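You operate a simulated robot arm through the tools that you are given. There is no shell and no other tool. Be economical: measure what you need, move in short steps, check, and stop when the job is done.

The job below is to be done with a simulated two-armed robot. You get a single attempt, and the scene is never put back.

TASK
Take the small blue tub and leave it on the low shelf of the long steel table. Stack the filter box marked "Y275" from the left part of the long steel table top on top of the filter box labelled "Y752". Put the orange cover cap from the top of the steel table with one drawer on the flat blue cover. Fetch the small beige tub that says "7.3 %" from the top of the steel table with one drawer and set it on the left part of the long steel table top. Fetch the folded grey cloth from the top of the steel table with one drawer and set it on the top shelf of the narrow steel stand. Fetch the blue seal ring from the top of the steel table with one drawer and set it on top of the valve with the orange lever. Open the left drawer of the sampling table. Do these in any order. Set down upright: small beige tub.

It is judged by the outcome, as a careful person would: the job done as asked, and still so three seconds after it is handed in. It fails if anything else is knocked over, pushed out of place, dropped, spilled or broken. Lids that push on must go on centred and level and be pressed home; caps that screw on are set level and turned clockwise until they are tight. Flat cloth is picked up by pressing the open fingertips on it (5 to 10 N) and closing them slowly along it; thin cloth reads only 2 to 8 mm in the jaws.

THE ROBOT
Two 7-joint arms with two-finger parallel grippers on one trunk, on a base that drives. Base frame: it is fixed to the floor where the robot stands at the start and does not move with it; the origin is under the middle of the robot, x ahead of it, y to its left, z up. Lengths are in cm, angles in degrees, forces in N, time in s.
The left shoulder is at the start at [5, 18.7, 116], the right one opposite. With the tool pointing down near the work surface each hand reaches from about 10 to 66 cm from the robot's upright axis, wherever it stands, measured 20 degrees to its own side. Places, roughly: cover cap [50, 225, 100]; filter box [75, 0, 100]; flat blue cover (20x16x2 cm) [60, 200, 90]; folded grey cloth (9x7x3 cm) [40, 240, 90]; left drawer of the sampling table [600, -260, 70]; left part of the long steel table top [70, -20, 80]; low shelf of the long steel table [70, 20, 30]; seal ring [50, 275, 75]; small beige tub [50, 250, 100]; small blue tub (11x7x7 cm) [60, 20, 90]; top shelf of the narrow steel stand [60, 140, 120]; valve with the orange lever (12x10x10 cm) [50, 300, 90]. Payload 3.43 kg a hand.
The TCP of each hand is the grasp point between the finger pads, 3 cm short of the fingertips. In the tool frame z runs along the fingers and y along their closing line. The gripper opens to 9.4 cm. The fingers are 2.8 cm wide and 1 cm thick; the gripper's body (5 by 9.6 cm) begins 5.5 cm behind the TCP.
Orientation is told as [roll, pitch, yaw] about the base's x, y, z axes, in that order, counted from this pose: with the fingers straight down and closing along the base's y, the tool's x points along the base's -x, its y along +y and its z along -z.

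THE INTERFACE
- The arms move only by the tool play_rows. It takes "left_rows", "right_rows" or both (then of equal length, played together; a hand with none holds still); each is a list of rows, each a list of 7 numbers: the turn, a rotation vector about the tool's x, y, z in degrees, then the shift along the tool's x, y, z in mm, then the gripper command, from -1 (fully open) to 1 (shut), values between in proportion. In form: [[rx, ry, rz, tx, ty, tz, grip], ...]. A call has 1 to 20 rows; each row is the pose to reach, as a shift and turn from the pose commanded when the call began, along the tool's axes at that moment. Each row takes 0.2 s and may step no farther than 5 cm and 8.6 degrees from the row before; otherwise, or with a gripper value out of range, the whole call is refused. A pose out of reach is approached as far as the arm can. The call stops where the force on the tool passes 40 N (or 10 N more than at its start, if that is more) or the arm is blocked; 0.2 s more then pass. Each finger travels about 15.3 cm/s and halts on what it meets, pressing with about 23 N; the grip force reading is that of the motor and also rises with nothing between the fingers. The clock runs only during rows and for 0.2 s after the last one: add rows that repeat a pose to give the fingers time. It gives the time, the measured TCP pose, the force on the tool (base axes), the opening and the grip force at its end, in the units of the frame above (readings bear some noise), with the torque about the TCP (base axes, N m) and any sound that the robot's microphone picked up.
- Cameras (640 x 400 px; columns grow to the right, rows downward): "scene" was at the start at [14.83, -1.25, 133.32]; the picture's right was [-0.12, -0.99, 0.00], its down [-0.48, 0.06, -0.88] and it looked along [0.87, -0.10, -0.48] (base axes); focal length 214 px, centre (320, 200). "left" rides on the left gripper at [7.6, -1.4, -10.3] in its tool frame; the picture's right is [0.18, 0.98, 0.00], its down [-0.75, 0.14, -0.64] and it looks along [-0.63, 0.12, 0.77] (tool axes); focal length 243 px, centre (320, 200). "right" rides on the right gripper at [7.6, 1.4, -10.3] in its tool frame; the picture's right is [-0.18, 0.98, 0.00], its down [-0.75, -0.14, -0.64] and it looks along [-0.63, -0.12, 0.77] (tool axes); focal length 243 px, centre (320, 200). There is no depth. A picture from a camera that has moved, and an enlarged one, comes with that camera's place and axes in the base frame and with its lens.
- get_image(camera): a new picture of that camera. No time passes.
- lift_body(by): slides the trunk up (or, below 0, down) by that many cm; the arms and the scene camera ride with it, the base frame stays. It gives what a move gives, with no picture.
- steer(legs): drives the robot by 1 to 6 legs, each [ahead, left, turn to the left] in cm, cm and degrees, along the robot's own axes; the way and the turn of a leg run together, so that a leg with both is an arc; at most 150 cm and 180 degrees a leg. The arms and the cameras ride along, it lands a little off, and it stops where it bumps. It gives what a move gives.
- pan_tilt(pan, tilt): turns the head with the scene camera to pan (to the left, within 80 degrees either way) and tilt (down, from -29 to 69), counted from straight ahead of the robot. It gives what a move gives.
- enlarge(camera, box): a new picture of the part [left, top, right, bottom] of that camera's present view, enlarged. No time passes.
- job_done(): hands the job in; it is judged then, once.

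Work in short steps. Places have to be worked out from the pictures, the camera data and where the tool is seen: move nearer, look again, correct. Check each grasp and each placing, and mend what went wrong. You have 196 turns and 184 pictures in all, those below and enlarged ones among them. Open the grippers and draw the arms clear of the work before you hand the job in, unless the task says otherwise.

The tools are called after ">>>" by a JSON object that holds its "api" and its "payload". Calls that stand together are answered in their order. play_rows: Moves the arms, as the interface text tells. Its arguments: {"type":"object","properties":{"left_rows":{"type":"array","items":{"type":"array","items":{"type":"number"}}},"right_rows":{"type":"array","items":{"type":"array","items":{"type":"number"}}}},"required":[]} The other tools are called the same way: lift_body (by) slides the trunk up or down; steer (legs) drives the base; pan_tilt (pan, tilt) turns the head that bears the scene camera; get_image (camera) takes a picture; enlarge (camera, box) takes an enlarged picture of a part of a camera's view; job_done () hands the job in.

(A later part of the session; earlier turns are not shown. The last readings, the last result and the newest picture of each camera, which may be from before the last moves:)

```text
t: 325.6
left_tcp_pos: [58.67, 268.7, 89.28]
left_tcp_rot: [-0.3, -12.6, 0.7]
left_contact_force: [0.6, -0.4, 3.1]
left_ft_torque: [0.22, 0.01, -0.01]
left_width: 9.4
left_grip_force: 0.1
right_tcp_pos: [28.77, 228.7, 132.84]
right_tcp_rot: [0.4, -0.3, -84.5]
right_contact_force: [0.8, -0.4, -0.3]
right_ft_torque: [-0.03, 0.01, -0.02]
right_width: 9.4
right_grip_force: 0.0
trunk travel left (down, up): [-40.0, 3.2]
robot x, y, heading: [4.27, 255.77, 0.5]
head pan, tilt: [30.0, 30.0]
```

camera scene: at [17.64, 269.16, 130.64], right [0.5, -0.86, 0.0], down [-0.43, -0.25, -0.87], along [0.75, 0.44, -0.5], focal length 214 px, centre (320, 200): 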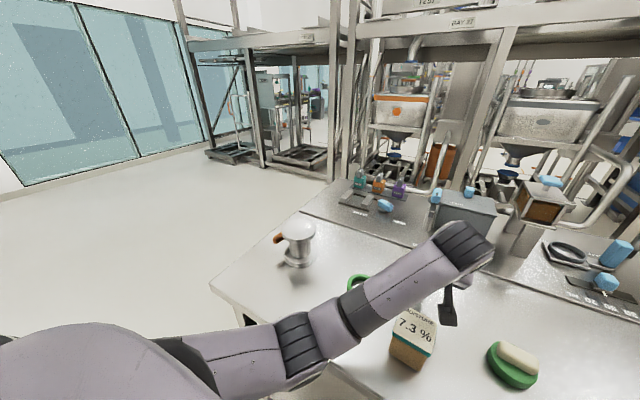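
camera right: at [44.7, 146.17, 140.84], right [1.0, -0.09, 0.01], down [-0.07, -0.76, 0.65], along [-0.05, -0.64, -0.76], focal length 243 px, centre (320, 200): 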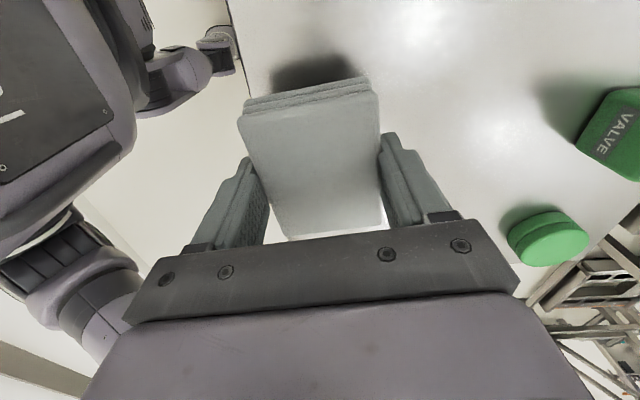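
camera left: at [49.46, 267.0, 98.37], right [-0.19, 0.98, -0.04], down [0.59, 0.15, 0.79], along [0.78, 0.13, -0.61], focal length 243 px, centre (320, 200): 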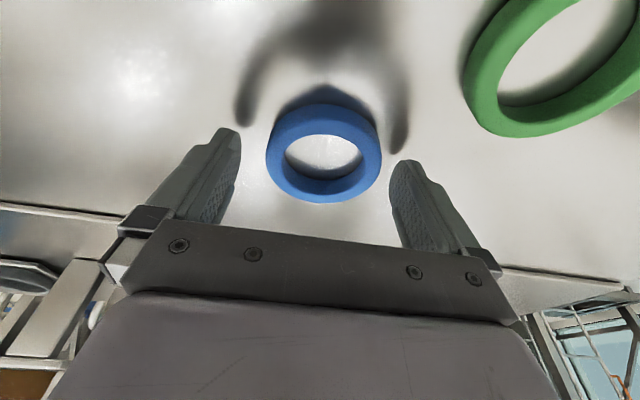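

Light table contact (3 N): the tips are at table level. Closing slowly now.

>>> {"api": "play_rows", "payload": {"left_rows": [[0, 0, 0, 0, 0, -1, -0.7], [0, 0, 0, 0, 0, -1, -0.4], [0, 0, 0, 0, 0, -1, -0.1], [0, 0, 0, 0, 0, -1, 0.2], [0, 0, 0, 0, 0, -1, 0.4], [0, 0, 0, 0, 0, -1, 0.5], [0, 0, 0, 0, 0, -1, 0.5]]}}

>>> {"api": "get_image", "payload": {"camera": "left"}}

```text
t: 327.2
left_tcp_pos: [58.64, 268.7, 89.23]
left_tcp_rot: [-0.1, -12.5, 1.0]
left_contact_force: [-0.2, -0.1, -0.5]
left_ft_torque: [-0.01, 0.04, -0.01]
left_width: 6.23
left_grip_force: 23.5
right_tcp_pos: [28.82, 228.79, 132.85]
right_tcp_rot: [0.4, -0.2, -84.6]
right_contact_force: [-0.8, -0.4, -0.1]
right_ft_torque: [0.0, 0.01, 0.0]
right_width: 9.38
right_grip_force: 0.1
trunk travel left (down, up): [-40.0, 3.2]
robot x, y, heading: [3.89, 255.43, 0.4]
head pan, tilt: [30.0, 30.0]
```

```text
76 pictures are left
camera left: at [49.06, 267.04, 97.66], right [-0.19, 0.98, -0.04], down [0.59, 0.15, 0.79], along [0.78, 0.13, -0.61], focal length 243 px, centre (320, 200)
```

left: 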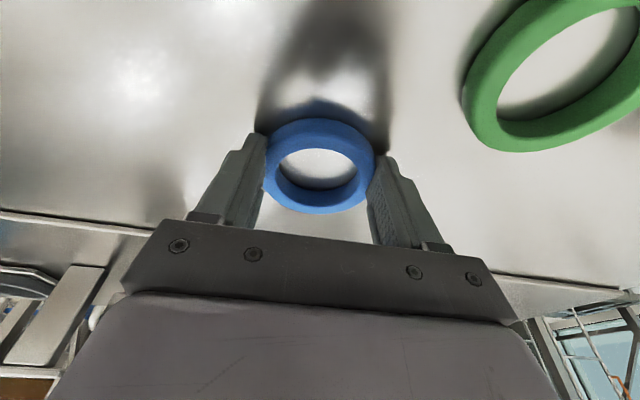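

The grip is a bit off the ring's diameter (6.2 against 6.8). I'll open, move 1.3 cm forward and close again.

>>> {"api": "play_rows", "payload": {"left_rows": [[0, 0, 0, 0, 0, 0, -0.3], [0, 0, 0, 0, 0, 0, -0.8], [0, 0, 0, -6, 0, 1.4, -0.8], [0, 0, 0, -13, 0, 2.8, -0.8], [0, 0, 0, -13, 0, 2.8, -0.8], [0, 0, 0, -13, 0, 2.8, -0.4], [0, 0, 0, -13, 0, 2.8, 0], [0, 0, 0, -13, 0, 2.8, 0.3], [0, 0, 0, -13, 0, 2.8, 0.5], [0, 0, 0, -13, 0, 2.8, 0.5]]}}

>>> {"api": "get_image", "payload": {"camera": "left"}}

```text
t: 329.4
left_tcp_pos: [60.09, 268.72, 89.27]
left_tcp_rot: [-0.2, -12.6, 0.9]
left_contact_force: [0.0, -0.1, -0.2]
left_ft_torque: [0.02, -0.01, 0.0]
left_width: 6.22
left_grip_force: 23.3
right_tcp_pos: [28.76, 228.73, 132.73]
right_tcp_rot: [0.4, -0.4, -84.5]
right_contact_force: [0.2, -0.8, -0.2]
right_ft_torque: [0.0, 0.0, 0.01]
right_width: 9.4
right_grip_force: 0.1
trunk travel left (down, up): [-40.0, 3.2]
robot x, y, heading: [3.96, 255.43, 0.3]
head pan, tilt: [30.0, 30.0]
```

```text
75 pictures are left
camera left: at [50.41, 267.1, 97.7], right [-0.19, 0.98, -0.04], down [0.59, 0.15, 0.79], along [0.78, 0.13, -0.61], focal length 243 px, centre (320, 200)
```

left: 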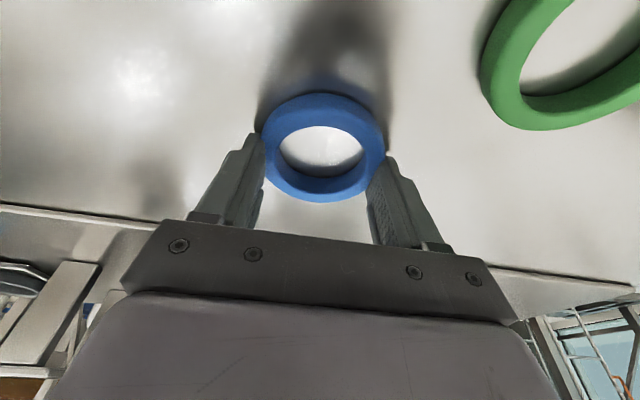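

Now the ring is centred between the tips. I'll lift a little and check that the width holds.

>>> {"api": "play_rows", "payload": {"left_rows": [[0, 0, 0, -1, 0, -5, 0.5], [0, 0, 0, -3, 0, -12, 0.5], [0, 0, 0, -5, 0, -22, 0.5], [0, 0, 0, -8, 0, -35, 0.5], [0, 0, 0, -8, 0, -35, 0.5]]}}

>>> {"api": "get_image", "payload": {"camera": "left"}}

```text
t: 330.6
left_tcp_pos: [60.04, 268.69, 92.85]
left_tcp_rot: [-0.1, -12.5, 0.8]
left_contact_force: [-0.5, 0.1, -0.3]
left_ft_torque: [0.01, -0.03, 0.02]
left_width: 6.21
left_grip_force: 22.7
right_tcp_pos: [28.92, 228.81, 132.88]
right_tcp_rot: [0.4, -0.4, -84.5]
right_contact_force: [-0.1, 0.0, 0.5]
right_ft_torque: [-0.01, 0.02, -0.06]
right_width: 9.39
right_grip_force: 0.1
trunk travel left (down, up): [-40.0, 3.2]
robot x, y, heading: [3.9, 255.35, 0.3]
head pan, tilt: [30.0, 30.0]
```

```text
74 pictures are left
camera left: at [50.43, 267.06, 101.24], right [-0.19, 0.98, -0.04], down [0.59, 0.15, 0.79], along [0.78, 0.13, -0.61], focal length 243 px, centre (320, 200)
```

left: 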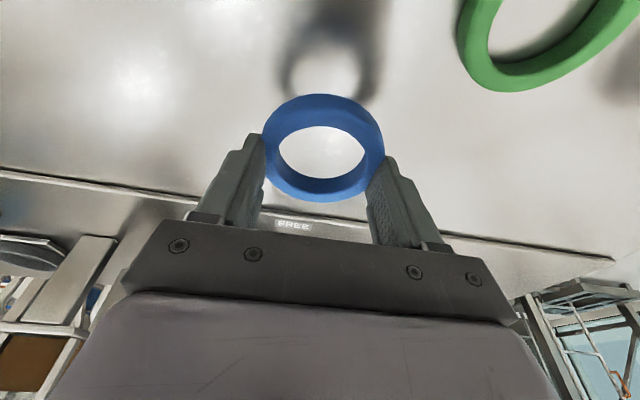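

Held well. I'll lift to z≈106 and measure the valve.

>>> {"api": "play_rows", "payload": {"left_rows": [[0, 0, 0, -7, 0, -32, 0.5], [0, 0, 0, -14, 0, -64, 0.5], [0, 0, 0, -21, 0, -96, 0.5], [0, 0, 0, -29, 0, -129, 0.5], [0, 0, 0, -29, 0, -129, 0.5]]}}

>>> {"api": "get_image", "payload": {"camera": "scene"}}

>>> {"api": "get_image", "payload": {"camera": "left"}}

```text
t: 331.8
left_tcp_pos: [60.08, 268.55, 106.01]
left_tcp_rot: [-0.2, -12.7, 0.9]
left_contact_force: [-0.3, 0.9, 0.4]
left_ft_torque: [0.01, -0.01, 0.01]
left_width: 6.23
left_grip_force: 23.6
right_tcp_pos: [28.83, 228.85, 132.68]
right_tcp_rot: [0.5, -0.4, -84.5]
right_contact_force: [0.3, -0.6, -0.6]
right_ft_torque: [0.01, 0.01, 0.01]
right_width: 9.4
right_grip_force: 0.1
trunk travel left (down, up): [-40.0, 3.2]
robot x, y, heading: [3.86, 255.41, 0.2]
head pan, tilt: [30.0, 30.0]
```

```text
73 pictures are left
camera scene: at [17.68, 259.98, 135.64], right [0.5, -0.86, 0.0], down [-0.43, -0.25, -0.87], along [0.75, 0.43, -0.5], focal length 214 px, centre (320, 200)
```

scene: 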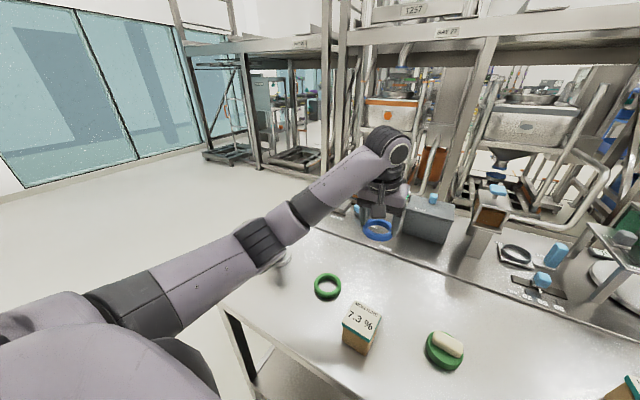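

```text
72 pictures are left
camera left: at [50.45, 267.0, 114.52], right [-0.19, 0.98, -0.04], down [0.59, 0.15, 0.79], along [0.78, 0.13, -0.61], focal length 243 px, centre (320, 200)
```

left: 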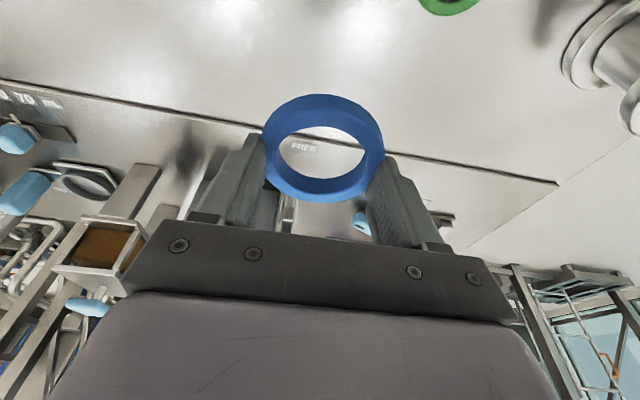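

The elbow is hovering close above the valve, so I'll raise trunk and hand, pull the hand back in x, and only then look again.

>>> {"api": "lift_body", "payload": {"by": 3}}

>>> {"api": "play_rows", "payload": {"left_rows": [[0, 0, 0, -10, 0, -48, 0.5], [0, 0, 0, -12, 0, -55, 0.5], [0, 0, 0, 15, 0, -60, 0.5], [0, 0, 0, 40, 0, -66, 0.5], [0, 0, 0, 57, 0, -72, 0.5], [0, 0, 0, 57, 30, -72, 0.5], [0, 0, 0, 57, 65, -72, 0.5], [0, 0, 0, 57, 100, -72, 0.5], [0, 0, 0, 57, 100, -72, 0.5]]}}

>>> {"api": "get_image", "payload": {"camera": "scene"}}

```text
t: 332.5
left_tcp_pos: [60.14, 268.67, 109.05]
left_tcp_rot: [-0.2, -12.6, 0.9]
left_contact_force: [-0.4, -0.5, -0.7]
left_ft_torque: [0.02, 0.0, -0.01]
left_width: 6.22
left_grip_force: 22.7
right_tcp_pos: [28.93, 228.82, 135.75]
right_tcp_rot: [0.3, -0.4, -84.4]
right_contact_force: [-0.3, -0.3, 0.5]
right_ft_torque: [-0.01, 0.0, -0.01]
right_width: 9.37
right_grip_force: 0.1
trunk travel left (down, up): [-43.0, 0.2]
robot x, y, heading: [4.29, 255.36, 0.3]
head pan, tilt: [30.0, 30.0]
```

```text
t: 334.5
left_tcp_pos: [52.96, 278.68, 114.66]
left_tcp_rot: [-0.2, -12.6, 0.7]
left_contact_force: [0.6, -0.6, 0.2]
left_ft_torque: [0.02, -0.02, -0.01]
left_width: 6.22
left_grip_force: 23.5
right_tcp_pos: [28.84, 228.79, 135.71]
right_tcp_rot: [0.4, -0.3, -84.6]
right_contact_force: [-0.2, -0.1, 0.2]
right_ft_torque: [0.01, 0.0, -0.01]
right_width: 9.36
right_grip_force: 0.0
trunk travel left (down, up): [-43.0, 0.2]
robot x, y, heading: [4.06, 255.21, -0.0]
head pan, tilt: [30.0, 30.0]
```

```text
71 pictures are left
camera scene: at [17.67, 259.92, 138.65], right [0.5, -0.86, 0.0], down [-0.43, -0.25, -0.87], along [0.75, 0.44, -0.5], focal length 214 px, centre (320, 200)
```

scene: 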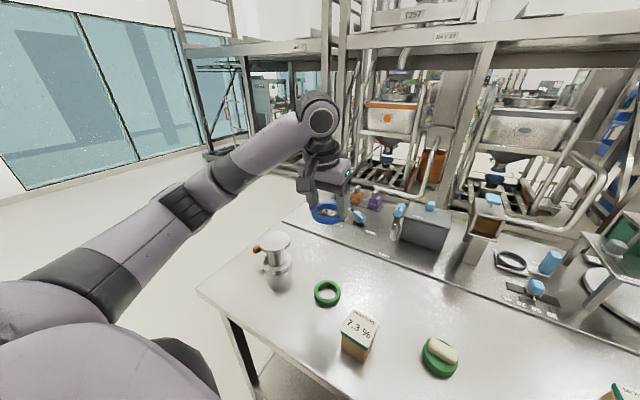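

The arm is well clear now and the valve in full view. I'll move toward the valve and measure it with the wrist camera.

>>> {"api": "play_rows", "payload": {"left_rows": [[0, 0, 0, 0, 40, 0, 0.5], [0, 0, 0, 0, 80, 0, 0.5], [0, 0, 0, 0, 120, 0, 0.5], [0, 0, 0, 0, 120, 0, 0.5]]}}

>>> {"api": "get_image", "payload": {"camera": "left"}}

>>> {"api": "get_image", "payload": {"camera": "scene"}}

```text
t: 335.5
left_tcp_pos: [52.68, 290.73, 114.72]
left_tcp_rot: [-0.1, -12.6, 0.8]
left_contact_force: [-0.2, 0.1, -0.8]
left_ft_torque: [0.02, 0.02, -0.03]
left_width: 6.22
left_grip_force: 23.1
right_tcp_pos: [28.84, 228.64, 135.81]
right_tcp_rot: [0.4, -0.3, -84.4]
right_contact_force: [-0.8, -0.3, 0.5]
right_ft_torque: [0.01, 0.01, -0.04]
right_width: 9.4
right_grip_force: 0.0
trunk travel left (down, up): [-43.0, 0.2]
robot x, y, heading: [4.21, 255.61, -0.1]
head pan, tilt: [30.0, 30.0]
```

```text
70 pictures are left
camera left: at [43.09, 289.07, 123.18], right [-0.19, 0.98, -0.04], down [0.59, 0.15, 0.79], along [0.78, 0.13, -0.61], focal length 243 px, centre (320, 200)
```

left: 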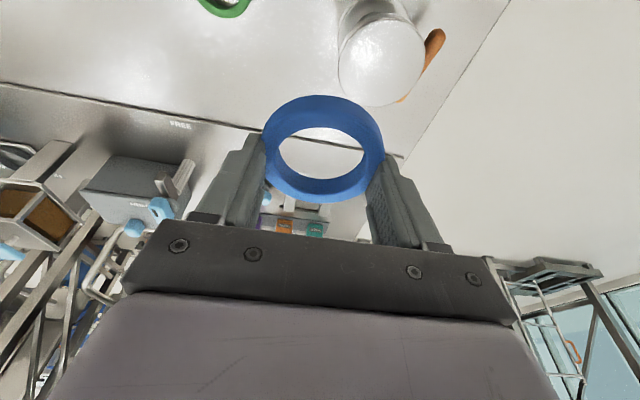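

```text
69 pictures are left
camera scene: at [17.68, 259.92, 138.65], right [0.5, -0.86, 0.0], down [-0.43, -0.25, -0.87], along [0.75, 0.44, -0.5], focal length 214 px, centre (320, 200)
```

scene: 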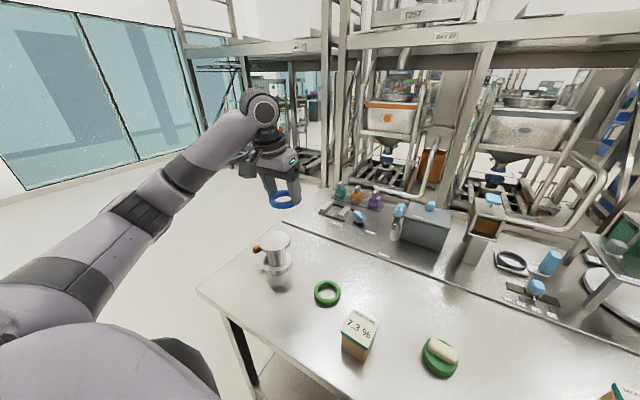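

The valve top's centre is at about (53.1, 296.4), z≈96. I'll move over it and lower partway.

>>> {"api": "play_rows", "payload": {"left_rows": [[0, 0, 0, 0, 30, 0, 0.5], [0, 0, 0, 0, 57, 0, 0.5], [0, 0, 0, 8, 57, 36, 0.5], [0, 0, 0, 16, 57, 72, 0.5], [0, 0, 0, 23, 57, 105, 0.5], [0, 0, 0, 23, 57, 105, 0.5]]}}

>>> {"api": "get_image", "payload": {"camera": "left"}}

>>> {"api": "enlarge", "payload": {"camera": "scene", "box": [210, 180, 350, 300]}}

```text
t: 336.9
left_tcp_pos: [52.72, 296.08, 104.14]
left_tcp_rot: [-0.2, -12.6, 0.9]
left_contact_force: [-0.1, -0.5, -1.4]
left_ft_torque: [-0.02, -0.01, 0.0]
left_width: 6.21
left_grip_force: 23.0
right_tcp_pos: [28.82, 228.65, 135.67]
right_tcp_rot: [0.5, -0.3, -84.5]
right_contact_force: [-0.2, 0.3, -0.1]
right_ft_torque: [-0.01, 0.01, 0.04]
right_width: 9.38
right_grip_force: 0.1
trunk travel left (down, up): [-43.0, 0.2]
robot x, y, heading: [3.95, 255.67, 0.1]
head pan, tilt: [30.0, 30.0]
```

```text
68 pictures are left
camera left: at [43.01, 294.42, 112.49], right [-0.19, 0.98, -0.04], down [0.59, 0.15, 0.79], along [0.78, 0.13, -0.61], focal length 243 px, centre (320, 200)
```

left: 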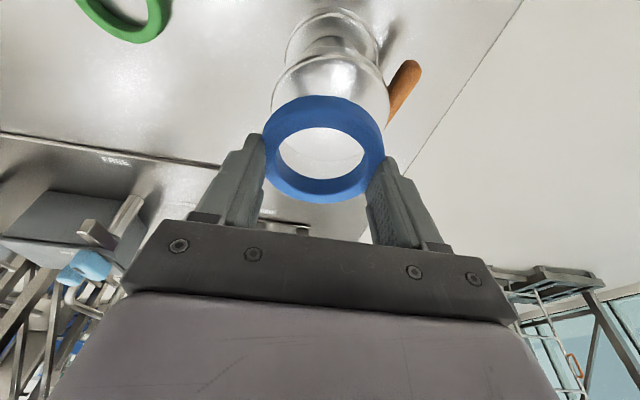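

```text
3.33 times, centred on (280, 240) of scene
camera zoom: at [17.66, 259.95, 138.65], right [0.5, -0.86, 0.0], down [-0.43, -0.25, -0.87], along [0.75, 0.44, -0.5], focal length 715 px, centre (453, 67)
```

zoom: 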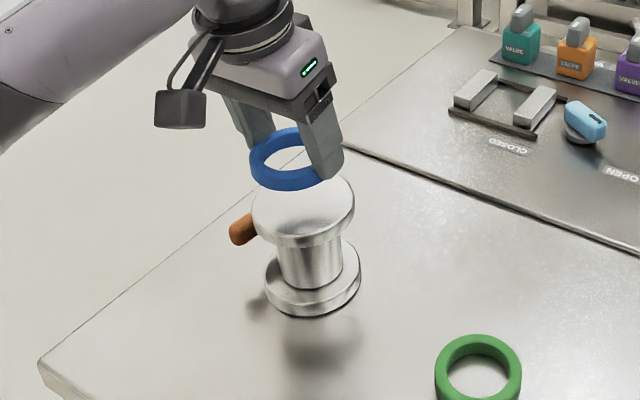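

Ring and valve top are aligned within a few millimetres. I'll lower to near contact.

>>> {"api": "play_rows", "payload": {"left_rows": [[0, 0, 0, 4, -2, 20, 0.5], [0, 0, 0, 7, -2.5, 34, 0.5], [0, 0, 0, 8.4, -2.5, 42, 0.5], [0, 0, 0, 8.4, -2.5, 42, 0.5]]}}

>>> {"api": "enlarge", "payload": {"camera": "scene", "box": [210, 180, 350, 300]}}

```text
t: 337.9
left_tcp_pos: [52.73, 295.75, 99.51]
left_tcp_rot: [-0.3, -12.6, 0.9]
left_contact_force: [0.2, 0.3, 0.0]
left_ft_torque: [0.01, -0.02, -0.02]
left_width: 6.22
left_grip_force: 22.6
right_tcp_pos: [28.8, 228.76, 135.76]
right_tcp_rot: [0.5, -0.4, -84.5]
right_contact_force: [0.1, 0.1, -0.2]
right_ft_torque: [0.0, 0.04, 0.02]
right_width: 9.39
right_grip_force: 0.1
trunk travel left (down, up): [-43.0, 0.2]
robot x, y, heading: [4.09, 255.53, 0.3]
head pan, tilt: [30.0, 30.0]
```

```text
3.33 times, centred on (280, 240) of scene
camera zoom: at [17.67, 259.97, 138.65], right [0.5, -0.86, 0.0], down [-0.43, -0.25, -0.87], along [0.75, 0.43, -0.5], focal length 715 px, centre (453, 67)
```

zoom: 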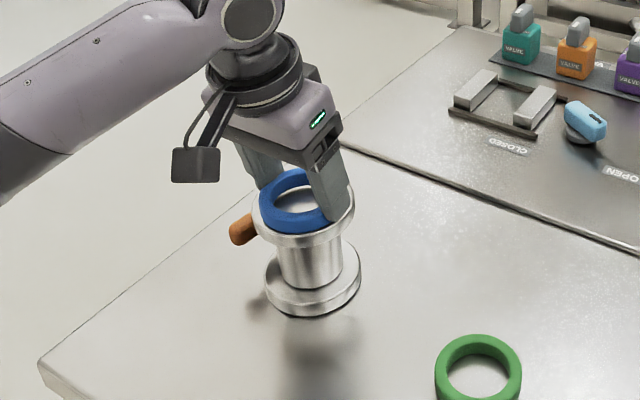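

Almost seated, with the ring well within the flange. Lowering in small steps.

>>> {"api": "play_rows", "payload": {"left_rows": [[0, 0, 0, 0.7, -1, 3, 0.5], [0, 0, 0, 0.7, -1, 3, 0.5]]}}

```text
t: 338.5
left_tcp_pos: [52.7, 295.82, 99.41]
left_tcp_rot: [-0.2, -12.6, 0.8]
left_contact_force: [-0.3, -0.3, -0.3]
left_ft_torque: [0.0, 0.02, 0.01]
left_width: 6.2
left_grip_force: 22.9
right_tcp_pos: [28.81, 228.74, 135.73]
right_tcp_rot: [0.3, -0.3, -84.5]
right_contact_force: [0.4, -0.3, 0.1]
right_ft_torque: [-0.02, 0.0, -0.01]
right_width: 9.41
right_grip_force: 0.2
trunk travel left (down, up): [-43.0, 0.2]
robot x, y, heading: [3.96, 255.69, 0.3]
head pan, tilt: [30.0, 30.0]
```

>>> {"api": "play_rows", "payload": {"left_rows": [[0, 0, 0, 0.7, 0, 3, 0.5], [0, 0, 0, 1.2, 0, 5, 0.5], [0, 0, 0, 1.2, 0, 5, 0.5]]}}

>>> {"api": "enlarge", "payload": {"camera": "left", "box": [220, 0, 440, 220]}}

```text
t: 339.3
left_tcp_pos: [52.64, 295.81, 99.19]
left_tcp_rot: [-0.1, -13.0, 0.9]
left_contact_force: [1.4, 2.2, 20.9]
left_ft_torque: [0.18, 0.4, 0.02]
left_width: 6.21
left_grip_force: 22.5
right_tcp_pos: [28.78, 228.63, 135.79]
right_tcp_rot: [0.4, -0.4, -84.5]
right_contact_force: [-0.1, -0.6, -0.4]
right_ft_torque: [0.0, 0.0, 0.03]
right_width: 9.41
right_grip_force: 0.0
trunk travel left (down, up): [-43.0, 0.2]
robot x, y, heading: [4.28, 255.87, 0.1]
head pan, tilt: [30.0, 30.0]
```

```text
1.82 times, centred on (330, 110) of left
camera zoom: at [43.0, 294.16, 107.57], right [-0.19, 0.98, -0.04], down [0.59, 0.15, 0.8], along [0.79, 0.13, -0.6], focal length 441 px, centre (302, 364)
```

zoom: 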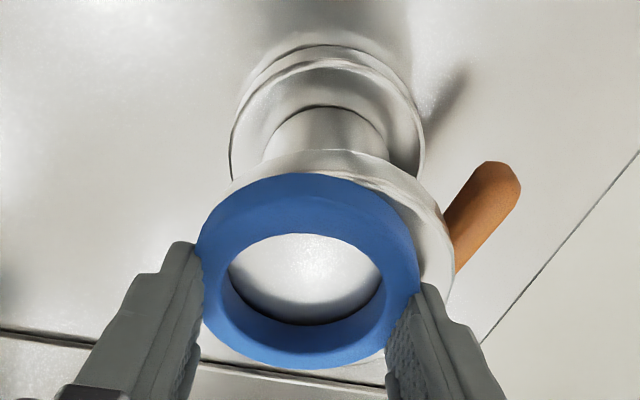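

The ring is on the flange but sits about 0.7 cm to the −y side. I'll lift 3 mm, shift +0.6 cm, and set it down again.

>>> {"api": "play_rows", "payload": {"left_rows": [[0, 0, 0, -1, 0, -5, 0.5], [0, 0, 0, -1, 6, -5, 0.5], [0, 0, 0, -1, 6, -5, 0.5], [0, 0, 0, -0.2, 6, -1.5, 0.5], [0, 0, 0, 0, 6, 0, 0.5]]}}

>>> {"api": "enlarge", "payload": {"camera": "left", "box": [220, 0, 440, 220]}}

```text
t: 340.5
left_tcp_pos: [52.5, 296.42, 99.21]
left_tcp_rot: [-0.2, -12.9, 0.9]
left_contact_force: [-6.5, -5.5, 21.3]
left_ft_torque: [-0.04, 0.5, -0.06]
left_width: 6.22
left_grip_force: 22.5
right_tcp_pos: [28.57, 228.47, 135.81]
right_tcp_rot: [0.5, -0.2, -84.5]
right_contact_force: [-0.7, 0.5, 0.0]
right_ft_torque: [-0.02, 0.0, 0.0]
right_width: 9.4
right_grip_force: 0.2
trunk travel left (down, up): [-43.0, 0.2]
robot x, y, heading: [3.82, 255.51, 0.2]
head pan, tilt: [30.0, 30.0]
```

```text
1.82 times, centred on (330, 110) of left
camera zoom: at [42.8, 294.66, 107.6], right [-0.19, 0.98, -0.04], down [0.59, 0.15, 0.79], along [0.78, 0.13, -0.61], focal length 441 px, centre (302, 364)
```

zoom: 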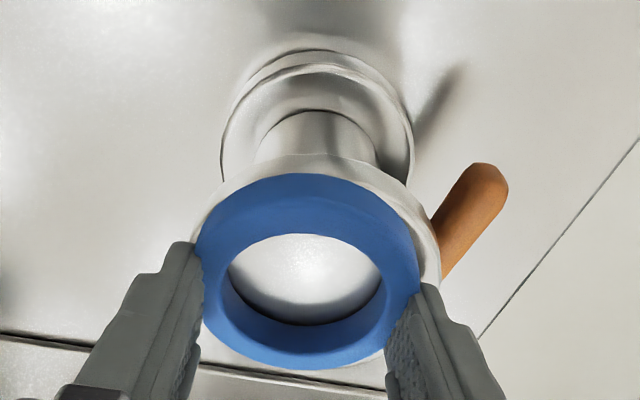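

Centred now. Releasing and withdrawing.

>>> {"api": "play_rows", "payload": {"left_rows": [[0, 0, 0, -0.2, 0, -1, 0.3], [0, 0, 0, -0.2, 0, -1, 0], [0, 0, 0, -0.2, 0, -1, -0.5], [0, 0, 0, -0.2, 0, -1, -1], [0, 0, 0, -0.2, 0, -1, -1], [0, 0, 0, 0, 0, -30, -1], [0, 0, 0, 0, 0, -75, -1], [0, 0, 0, 40, -20, -105, -1], [0, 0, 0, 80, -40, -135, -1]]}}

>>> {"api": "get_image", "payload": {"camera": "scene"}}

```text
refused: row 8 steps farther than a row can; nothing moved
```

```text
63 pictures are left
camera scene: at [17.39, 259.75, 138.72], right [0.5, -0.86, 0.0], down [-0.43, -0.25, -0.87], along [0.75, 0.44, -0.5], focal length 214 px, centre (320, 200)
```

scene: 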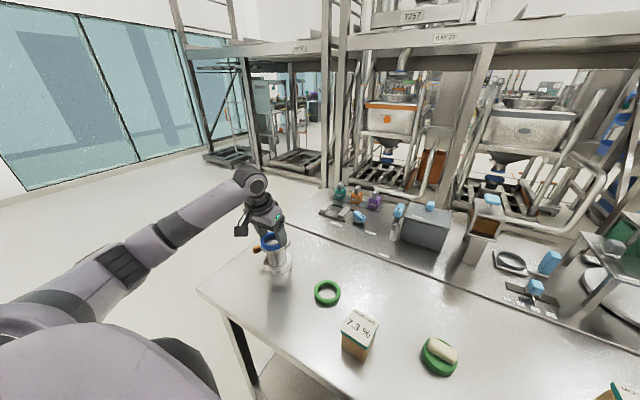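

One step was too long; I'm resending with smaller steps.

>>> {"api": "play_rows", "payload": {"left_rows": [[0, 0, 0, -0.2, 0, -1, 0.3], [0, 0, 0, -0.2, 0, -1, 0], [0, 0, 0, -0.2, 0, -1, -0.5], [0, 0, 0, -0.2, 0, -1, -1], [0, 0, 0, -0.2, 0, -1, -1], [0, 0, 0, 0, 0, -30, -1], [0, 0, 0, 0, 0, -70, -1], [0, 0, 0, 25, 0, -100, -1], [0, 0, 0, 55, -15, -120, -1], [0, 0, 0, 85, -30, -140, -1]]}}

>>> {"api": "enlarge", "payload": {"camera": "scene", "box": [200, 180, 400, 380]}}

```text
t: 342.7
left_tcp_pos: [41.48, 293.37, 110.63]
left_tcp_rot: [-0.1, -12.7, 0.9]
left_contact_force: [-0.1, 0.3, 0.0]
left_ft_torque: [-0.01, -0.01, -0.02]
left_width: 9.42
left_grip_force: 0.1
right_tcp_pos: [28.79, 228.74, 135.83]
right_tcp_rot: [0.4, -0.3, -84.6]
right_contact_force: [0.3, -0.1, 0.3]
right_ft_torque: [0.0, -0.02, 0.01]
right_width: 9.39
right_grip_force: 0.1
trunk travel left (down, up): [-43.0, 0.2]
robot x, y, heading: [4.13, 255.68, 0.0]
head pan, tilt: [30.0, 30.0]
```

```text
2.00 times, centred on (300, 280) of scene
camera zoom: at [17.6, 259.96, 138.65], right [0.5, -0.86, 0.0], down [-0.43, -0.25, -0.87], along [0.75, 0.44, -0.5], focal length 429 px, centre (360, 40)
```

zoom: 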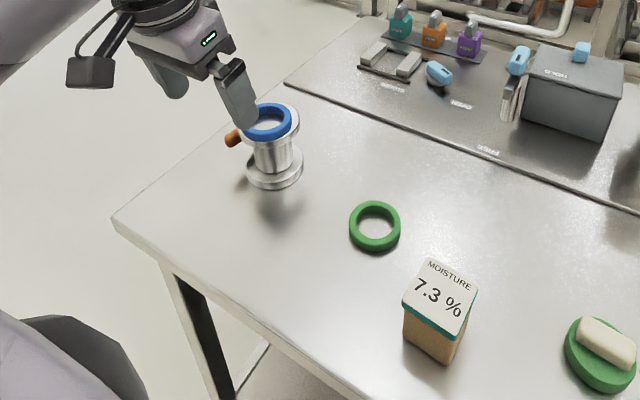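

The ring sits flat on the valve. Next, the "7.3 %" tub: I'll move the left hand above it and look.

>>> {"api": "play_rows", "payload": {"left_rows": [[0, 0, 0, 0, -45, 0, -1], [0, 2, 0, 0, -90, 0, -1], [0, 4, 0, 0, -135, 0, -1], [0, 6, 0, 0, -180, 0, -1], [0, 8, 0, 0, -225, 0, -1], [0, 10, 0, 0, -270, 0, -1], [0, 12.6, 0, 0, -270, 0, -1]]}}

>>> {"api": "get_image", "payload": {"camera": "left"}}

```text
t: 344.3
left_tcp_pos: [41.87, 266.34, 110.82]
left_tcp_rot: [-0.1, 0.0, 0.9]
left_contact_force: [-0.8, -0.8, 0.5]
left_ft_torque: [0.03, -0.01, -0.02]
left_width: 9.39
left_grip_force: 0.1
right_tcp_pos: [28.84, 228.9, 135.75]
right_tcp_rot: [0.4, -0.4, -84.5]
right_contact_force: [0.4, 0.6, -0.2]
right_ft_torque: [-0.04, 0.02, 0.03]
right_width: 9.41
right_grip_force: 0.0
trunk travel left (down, up): [-43.0, 0.2]
robot x, y, heading: [3.77, 255.87, 0.2]
head pan, tilt: [30.0, 30.0]
```

```text
61 pictures are left
camera left: at [34.25, 264.7, 121.23], right [-0.2, 0.98, 0.0], down [0.75, 0.15, 0.64], along [0.63, 0.13, -0.77], focal length 243 px, centre (320, 200)
```

left: 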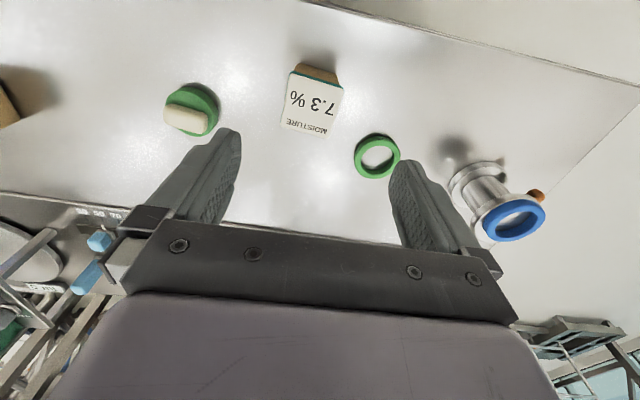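

The tub's lid is at (43.4, 265.75), turned about −4.5°. I'll align, descend and grip.

>>> {"api": "play_rows", "payload": {"left_rows": [[0, 0, 2.7, -8, -3, 35, -1], [0, 0, 5.4, -15, -6, 75, -1], [0, 0, 5.4, -15, -6, 115, -1], [0, 0, 5.4, -15, -6, 155, -1], [0, 0, 5.4, -15, -6, 185, -1], [0, 0, 5.4, -15, -6, 205, -1], [0, 0, 5.4, -15, -6, 205, -1]]}}

>>> {"api": "get_image", "payload": {"camera": "left"}}

```text
t: 345.9
left_tcp_pos: [43.2, 265.88, 90.25]
left_tcp_rot: [-0.1, 0.0, -4.6]
left_contact_force: [-0.1, -0.2, 0.0]
left_ft_torque: [-0.02, 0.04, 0.04]
left_width: 9.43
left_grip_force: 0.1
right_tcp_pos: [28.9, 228.64, 135.79]
right_tcp_rot: [0.4, -0.2, -84.5]
right_contact_force: [0.0, 0.4, 0.6]
right_ft_torque: [0.0, 0.01, 0.0]
right_width: 9.41
right_grip_force: 0.0
trunk travel left (down, up): [-43.0, 0.2]
robot x, y, heading: [3.82, 255.33, 0.4]
head pan, tilt: [30.0, 30.0]
```

```text
60 pictures are left
camera left: at [35.57, 264.87, 100.63], right [-0.1, 0.99, 0.0], down [0.76, 0.08, 0.64], along [0.64, 0.07, -0.77], focal length 243 px, centre (320, 200)
```

left: 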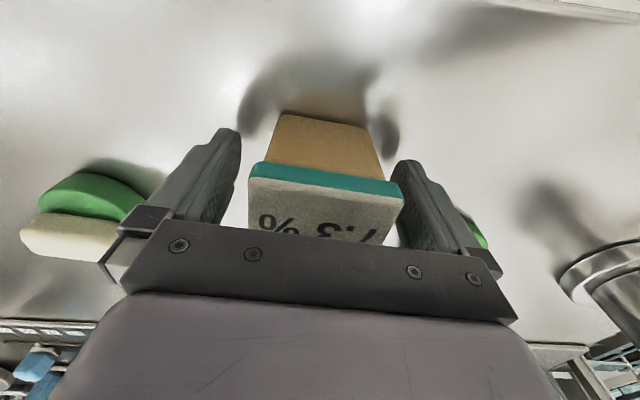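

Straddled nicely. Closing gently and lifting.

>>> {"api": "play_rows", "payload": {"left_rows": [[0, 0, 0, 0, 0, 0, -0.6], [0, 0, 0, 0, 0, 0, -0.3], [0, 0, 0, 0, 0, 0, 0], [0, 0, 0, 0, 0, 0, 0.3], [0, 0, 0, 0, 0, 0, 0.5], [0, 0, 0, 0, 0, 0, 0.5], [0, 0, 0, 0, 0, -10, 0.5], [0, 0, 0, 0, 0, -40, 0.5], [0, 0, 0, 0, 0, -80, 0.5], [0, 0, 0, 0, 0, -120, 0.5], [0, 0, 0, 0, 0, -160, 0.5], [0, 0, 0, 0, 0, -200, 0.5], [0, 0, 0, 0, 0, -200, 0.5]]}}

>>> {"api": "get_image", "payload": {"camera": "left"}}

```text
t: 348.7
left_tcp_pos: [43.11, 265.71, 110.34]
left_tcp_rot: [0.0, 0.0, -4.5]
left_contact_force: [0.6, 0.1, -1.8]
left_ft_torque: [0.03, 0.04, -0.01]
left_width: 6.39
left_grip_force: 23.0
right_tcp_pos: [28.86, 228.67, 135.77]
right_tcp_rot: [0.3, -0.4, -84.4]
right_contact_force: [0.3, -0.2, 0.7]
right_ft_torque: [0.0, -0.04, 0.02]
right_width: 9.4
right_grip_force: 0.0
trunk travel left (down, up): [-43.0, 0.2]
robot x, y, heading: [4.41, 255.43, 0.6]
head pan, tilt: [30.0, 30.0]
```

```text
59 pictures are left
camera left: at [35.5, 264.82, 120.58], right [-0.11, 0.99, 0.0], down [0.76, 0.08, 0.64], along [0.64, 0.07, -0.77], focal length 243 px, centre (320, 200)
```

left: 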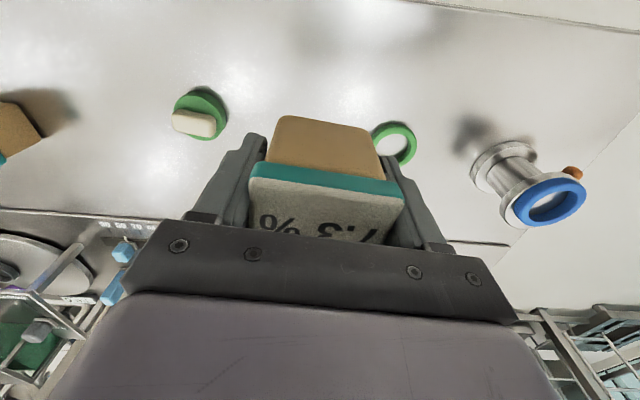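

Held upright. I'll carry it round the table's far end into the rear corridor.

>>> {"api": "steer", "payload": {"legs": [[-35, 0, -0.5], [0, 132, 0], [140, 0, 0], [62, 0, 0], [0, 0, 179], [0, 140, 0]]}}

>>> {"api": "steer", "payload": {"legs": [[0, 140, 0]]}}

```text
t: 391.4
left_tcp_pos: [133.1, 230.87, 110.25]
left_tcp_rot: [-0.2, 0.0, 174.7]
left_contact_force: [0.0, 0.1, -1.6]
left_ft_torque: [0.01, -0.03, -0.03]
left_width: 6.42
left_grip_force: 23.3
right_tcp_pos: [148.06, 267.65, 135.73]
right_tcp_rot: [0.4, -0.4, 94.7]
right_contact_force: [0.6, -0.3, 0.4]
right_ft_torque: [0.03, -0.01, 0.01]
right_width: 9.37
right_grip_force: 0.0
trunk travel left (down, up): [-43.0, 0.2]
robot x, y, heading: [172.37, 240.38, 179.2]
head pan, tilt: [30.0, 30.0]
```

```text
t: 403.8
left_tcp_pos: [130.33, 92.19, 110.31]
left_tcp_rot: [-0.3, 0.0, 173.6]
left_contact_force: [0.1, -0.2, -2.2]
left_ft_torque: [-0.03, 0.01, -0.01]
left_width: 6.41
left_grip_force: 22.4
right_tcp_pos: [145.77, 128.71, 135.75]
right_tcp_rot: [0.3, -0.4, 93.8]
right_contact_force: [-0.7, -0.5, 0.9]
right_ft_torque: [0.02, -0.03, -0.02]
right_width: 9.4
right_grip_force: 0.0
trunk travel left (down, up): [-43.0, 0.2]
robot x, y, heading: [170.0, 101.54, 178.5]
head pan, tilt: [30.0, 30.0]
```

Continuing along the corridor to y≈−1.5 and straightening the heading.

>>> {"api": "steer", "payload": {"legs": [[0, 103, 1.5], [22, 0, 0]]}}

>>> {"api": "pan_tilt", "payload": {"pan": 0, "tilt": 35}}

>>> {"api": "get_image", "payload": {"camera": "scene"}}

```text
t: 414.2
left_tcp_pos: [106.38, -8.66, 110.25]
left_tcp_rot: [-0.1, 0.0, 174.5]
left_contact_force: [-0.8, -0.7, -1.5]
left_ft_torque: [0.0, -0.04, -0.03]
left_width: 6.38
left_grip_force: 22.6
right_tcp_pos: [121.34, 28.1, 135.69]
right_tcp_rot: [0.3, -0.3, 94.5]
right_contact_force: [-0.3, 0.1, 1.0]
right_ft_torque: [-0.01, -0.02, 0.0]
right_width: 9.39
right_grip_force: 0.1
trunk travel left (down, up): [-43.0, 0.2]
robot x, y, heading: [145.62, 0.74, 179.1]
head pan, tilt: [30.0, 30.0]
```

```text
t: 415.2
left_tcp_pos: [106.41, -8.64, 110.12]
left_tcp_rot: [-0.2, 0.0, 174.6]
left_contact_force: [0.0, -0.2, -2.6]
left_ft_torque: [0.02, -0.02, -0.01]
left_width: 6.4
left_grip_force: 23.1
right_tcp_pos: [121.37, 27.98, 135.81]
right_tcp_rot: [0.4, -0.4, 94.6]
right_contact_force: [-0.9, 0.3, -0.1]
right_ft_torque: [0.0, 0.02, 0.0]
right_width: 9.4
right_grip_force: 0.1
trunk travel left (down, up): [-43.0, 0.2]
robot x, y, heading: [145.51, 0.4, 178.9]
head pan, tilt: [0.0, 35.0]
```

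```text
58 pictures are left
camera scene: at [131.0, 0.81, 137.87], right [0.01, 1.0, 0.0], down [0.57, -0.01, -0.82], along [-0.82, 0.01, -0.57], focal length 214 px, centre (320, 200)
```

scene: 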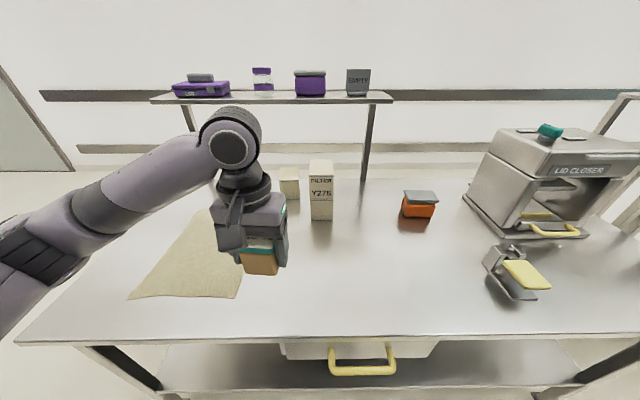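

I'll move 8 cm inward, clear of cloth and stack, and lower to just above the table.

>>> {"api": "play_rows", "payload": {"left_rows": [[0, 0, 0, -40, 14, 0, 0.5], [0, 0, 0, -82, 28, 0, 0.5], [0, 0, 0, -82, 28, 40, 0.5], [0, 0, 0, -82, 28, 80, 0.5], [0, 0, 0, -82, 28, 120, 0.5], [0, 0, 0, -82, 28, 160, 0.5], [0, 0, 0, -82, 28, 195, 0.5], [0, 0, 0, -82, 28, 205, 0.5], [0, 0, 0, -82, 28, 205, 0.5]]}}

>>> {"api": "get_image", "payload": {"camera": "scene"}}

```text
t: 417.2
left_tcp_pos: [98.07, -10.67, 89.55]
left_tcp_rot: [-0.1, 0.0, 174.4]
left_contact_force: [0.4, -0.4, -2.4]
left_ft_torque: [0.0, -0.03, 0.02]
left_width: 6.42
left_grip_force: 22.6
right_tcp_pos: [121.41, 28.0, 135.68]
right_tcp_rot: [0.4, -0.5, 94.6]
right_contact_force: [0.4, -0.2, 0.4]
right_ft_torque: [0.01, 0.02, 0.03]
right_width: 9.42
right_grip_force: 0.0
trunk travel left (down, up): [-43.0, 0.2]
robot x, y, heading: [145.86, 0.93, 179.1]
head pan, tilt: [0.0, 35.0]
```

```text
57 pictures are left
camera scene: at [131.0, 0.82, 137.86], right [0.01, 1.0, 0.0], down [0.57, -0.01, -0.82], along [-0.82, 0.01, -0.57], focal length 214 px, centre (320, 200)
```

scene: 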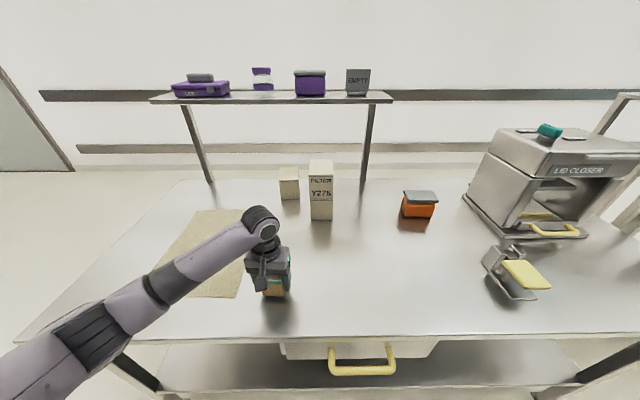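

Clear of everything. Lowering the last centimetre or so in small steps.

>>> {"api": "play_rows", "payload": {"left_rows": [[0, 0, 0, 0, 0, 4, 0.5], [0, 0, 0, 0, 0, 8, 0.5], [0, 0, 0, 0, 0, 8, 0.5]]}}

```text
t: 418.0
left_tcp_pos: [98.09, -10.54, 88.86]
left_tcp_rot: [-0.1, 0.1, 174.3]
left_contact_force: [0.6, -0.2, -1.8]
left_ft_torque: [-0.01, -0.01, 0.0]
left_width: 6.42
left_grip_force: 23.1
right_tcp_pos: [121.28, 27.93, 135.8]
right_tcp_rot: [0.4, -0.4, 94.7]
right_contact_force: [1.1, 0.5, 0.1]
right_ft_torque: [0.02, 0.02, 0.0]
right_width: 9.38
right_grip_force: 0.0
trunk travel left (down, up): [-43.0, 0.2]
robot x, y, heading: [145.91, 0.75, 179.4]
head pan, tilt: [0.0, 35.0]
```

>>> {"api": "play_rows", "payload": {"left_rows": [[0, 0, 0, 0, 0, 3, 0.5], [0, 0, 0, 0, 0, 6, 0.5], [0, 0, 0, 0, 0, 6, 0.5]]}}

```text
t: 418.8
left_tcp_pos: [97.94, -10.73, 88.47]
left_tcp_rot: [-0.2, 0.0, 174.4]
left_contact_force: [0.9, -0.4, 4.2]
left_ft_torque: [-0.19, -0.04, 0.0]
left_width: 6.43
left_grip_force: 23.0
right_tcp_pos: [121.26, 28.0, 135.84]
right_tcp_rot: [0.4, -0.3, 94.5]
right_contact_force: [0.4, 0.1, 0.4]
right_ft_torque: [0.05, -0.01, 0.04]
right_width: 9.4
right_grip_force: 0.0
trunk travel left (down, up): [-43.0, 0.2]
robot x, y, heading: [145.54, 1.04, 179.1]
head pan, tilt: [0.0, 35.0]
```

Touched down (force changed by +6 N). Releasing and rising straight up.

>>> {"api": "play_rows", "payload": {"left_rows": [[0, 0, 0, 0, 0, 0, 0.2], [0, 0, 0, 0, 0, 0, -0.2], [0, 0, 0, 0, 0, 0, -0.6], [0, 0, 0, 0, 0, 0, -0.9], [0, 0, 0, 0, 0, 0, -0.9], [0, 0, 0, 0, 0, -25, -0.9], [0, 0, 0, 0, 0, -60, -0.9], [0, 0, 0, 0, 0, -100, -1], [0, 0, 0, 0, 0, -140, -1], [0, 0, 0, 30, 0, -175, -1], [0, 0, 0, 65, 0, -205, -1]]}}

>>> {"api": "get_image", "payload": {"camera": "scene"}}

```text
t: 421.2
left_tcp_pos: [104.43, -11.33, 108.76]
left_tcp_rot: [-0.1, 0.0, 174.5]
left_contact_force: [0.2, 1.5, -0.3]
left_ft_torque: [-0.01, 0.03, 0.02]
left_width: 9.4
left_grip_force: 0.1
right_tcp_pos: [121.49, 28.0, 135.77]
right_tcp_rot: [0.4, -0.4, 94.6]
right_contact_force: [0.2, -0.3, -0.5]
right_ft_torque: [-0.02, 0.0, 0.01]
right_width: 9.39
right_grip_force: 0.1
trunk travel left (down, up): [-43.0, 0.2]
robot x, y, heading: [145.45, 0.98, 179.3]
head pan, tilt: [0.0, 35.0]
```

```text
56 pictures are left
camera scene: at [131.07, 0.82, 137.87], right [0.01, 1.0, 0.0], down [0.57, -0.01, -0.82], along [-0.82, 0.01, -0.57], focal length 214 px, centre (320, 200)
```

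scene: 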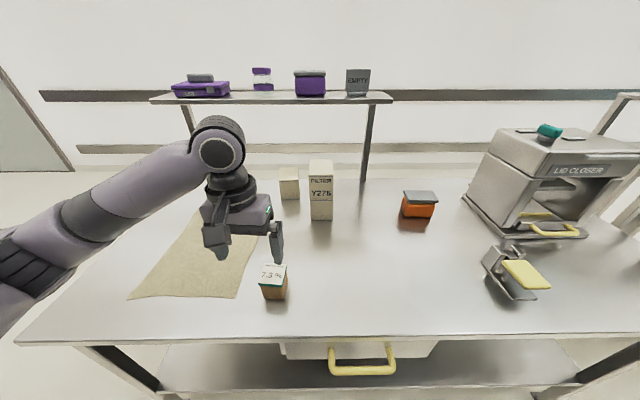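

The tub stands upright on the left part. Last is the drawer of the sampling table. I'll retract the left arm, go to the corridor's end, turn round and look.

>>> {"api": "play_rows", "payload": {"left_rows": [[0, 0, 0, 40, 0, 0, -1], [0, 0, 0, 80, 0, 0, -1], [0, 0, 0, 120, 0, 0, -1], [0, 0, 0, 150, 0, 0, -1]]}}

>>> {"api": "steer", "payload": {"legs": [[-40, 0, 0.8], [0, 140, 0], [0, 110, 0], [0, 0, 180]]}}

>>> {"api": "pan_tilt", "payload": {"pan": -15, "tilt": 15}}

>>> {"api": "get_image", "payload": {"camera": "scene"}}

```text
t: 422.2
left_tcp_pos: [119.66, -12.79, 108.94]
left_tcp_rot: [-0.1, 0.0, 174.5]
left_contact_force: [0.0, 1.3, -0.4]
left_ft_torque: [-0.01, -0.01, -0.01]
left_width: 9.4
left_grip_force: 0.1
right_tcp_pos: [121.27, 27.88, 135.84]
right_tcp_rot: [0.5, -0.4, 94.6]
right_contact_force: [0.1, -0.3, -0.8]
right_ft_torque: [-0.01, -0.03, 0.03]
right_width: 9.4
right_grip_force: 0.1
trunk travel left (down, up): [-43.0, 0.2]
robot x, y, heading: [145.94, 0.81, 179.3]
head pan, tilt: [0.0, 35.0]
```

```text
t: 453.4
left_tcp_pos: [209.53, -235.88, 108.92]
left_tcp_rot: [-0.2, 0.0, -7.8]
left_contact_force: [0.6, 0.4, 0.0]
left_ft_torque: [0.0, -0.01, 0.03]
left_width: 9.39
left_grip_force: 0.0
right_tcp_pos: [206.24, -276.5, 135.84]
right_tcp_rot: [0.4, -0.4, -87.6]
right_contact_force: [0.0, 0.1, -0.2]
right_ft_torque: [-0.02, -0.01, 0.05]
right_width: 9.39
right_grip_force: 0.0
trunk travel left (down, up): [-43.0, 0.2]
robot x, y, heading: [183.19, -248.25, -3.0]
head pan, tilt: [0.0, 35.0]
```

```text
t: 454.3
left_tcp_pos: [209.64, -235.92, 108.9]
left_tcp_rot: [-0.1, 0.0, -7.7]
left_contact_force: [-0.1, 0.3, -0.5]
left_ft_torque: [0.0, -0.01, 0.02]
left_width: 9.39
left_grip_force: 0.1
right_tcp_pos: [206.36, -276.5, 135.7]
right_tcp_rot: [0.4, -0.4, -87.7]
right_contact_force: [1.2, -0.3, -0.9]
right_ft_torque: [0.0, 0.01, 0.01]
right_width: 9.4
right_grip_force: 0.1
trunk travel left (down, up): [-43.0, 0.2]
robot x, y, heading: [183.07, -248.3, -2.7]
head pan, tilt: [-15.0, 15.0]
```

```text
55 pictures are left
camera scene: at [197.69, -251.73, 141.06], right [-0.31, -0.95, 0.0], down [-0.25, 0.08, -0.97], along [0.92, -0.3, -0.26], focal length 214 px, centre (320, 200)
```

scene: 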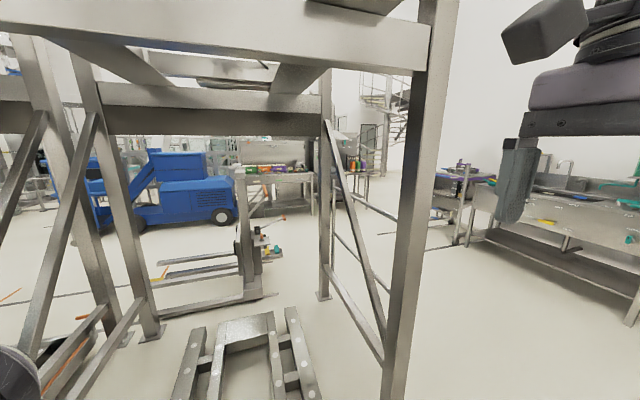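

The sampling table is seen beyond the racks at bearing ahead (around x 600). The rack ends at y≈−311, so I'll pass it at y≈−385 and look again.

>>> {"api": "steer", "payload": {"legs": [[0, 0, 2.8], [0, -135, 0], [140, 0, 0], [120, 0, 0]]}}

>>> {"api": "pan_tilt", "payload": {"pan": 25, "tilt": 15}}

>>> {"api": "get_image", "payload": {"camera": "scene"}}

```text
t: 479.1
left_tcp_pos: [472.76, -366.51, 108.9]
left_tcp_rot: [0.0, 0.0, -4.1]
left_contact_force: [0.1, 0.1, 0.3]
left_ft_torque: [0.01, -0.03, 0.0]
left_width: 9.42
left_grip_force: 0.0
right_tcp_pos: [472.1, -407.41, 135.7]
right_tcp_rot: [0.4, -0.4, -84.1]
right_contact_force: [-0.9, -0.6, 0.3]
right_ft_torque: [0.02, -0.02, 0.02]
right_width: 9.41
right_grip_force: 0.1
trunk travel left (down, up): [-43.0, 0.2]
robot x, y, heading: [446.9, -380.47, 0.1]
head pan, tilt: [-15.0, 15.0]
```

```text
t: 480.1
left_tcp_pos: [472.76, -366.61, 108.88]
left_tcp_rot: [0.0, -0.1, -4.2]
left_contact_force: [0.6, -0.6, 0.2]
left_ft_torque: [-0.03, 0.02, -0.01]
left_width: 9.38
left_grip_force: 0.0
right_tcp_pos: [471.99, -407.35, 135.71]
right_tcp_rot: [0.3, -0.5, -84.0]
right_contact_force: [-0.1, -0.4, 0.0]
right_ft_torque: [0.01, -0.01, 0.0]
right_width: 9.38
right_grip_force: 0.1
trunk travel left (down, up): [-43.0, 0.2]
robot x, y, heading: [447.34, -380.46, 0.2]
head pan, tilt: [25.0, 15.0]
```

```text
54 pictures are left
camera scene: at [461.32, -376.81, 141.07], right [0.43, -0.9, 0.0], down [-0.23, -0.11, -0.97], along [0.87, 0.41, -0.26], focal length 214 px, centre (320, 200)
```

scene: 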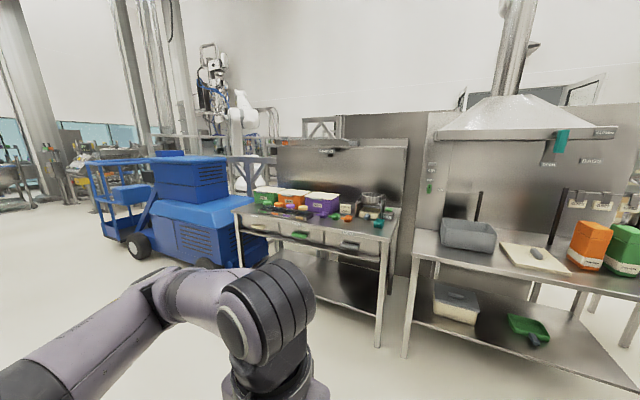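

The sampling table with drawers is ahead left. Zooming.

>>> {"api": "enlarge", "payload": {"camera": "scene", "box": [220, 170, 420, 310]}}

```text
2.86 times, centred on (320, 240) of scene
camera zoom: at [461.32, -376.81, 141.07], right [0.43, -0.9, 0.0], down [-0.23, -0.11, -0.97], along [0.87, 0.41, -0.26], focal length 613 px, centre (320, 86)
```

zoom: 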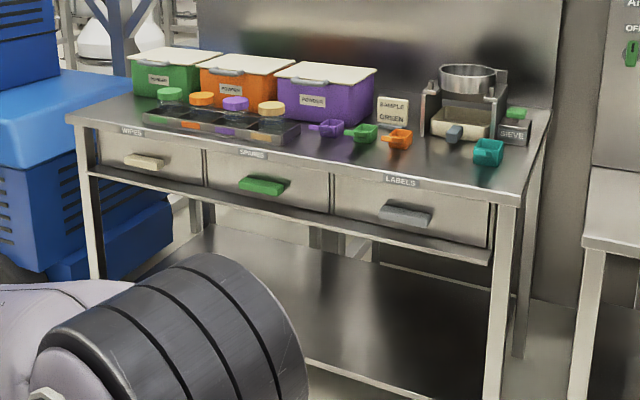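

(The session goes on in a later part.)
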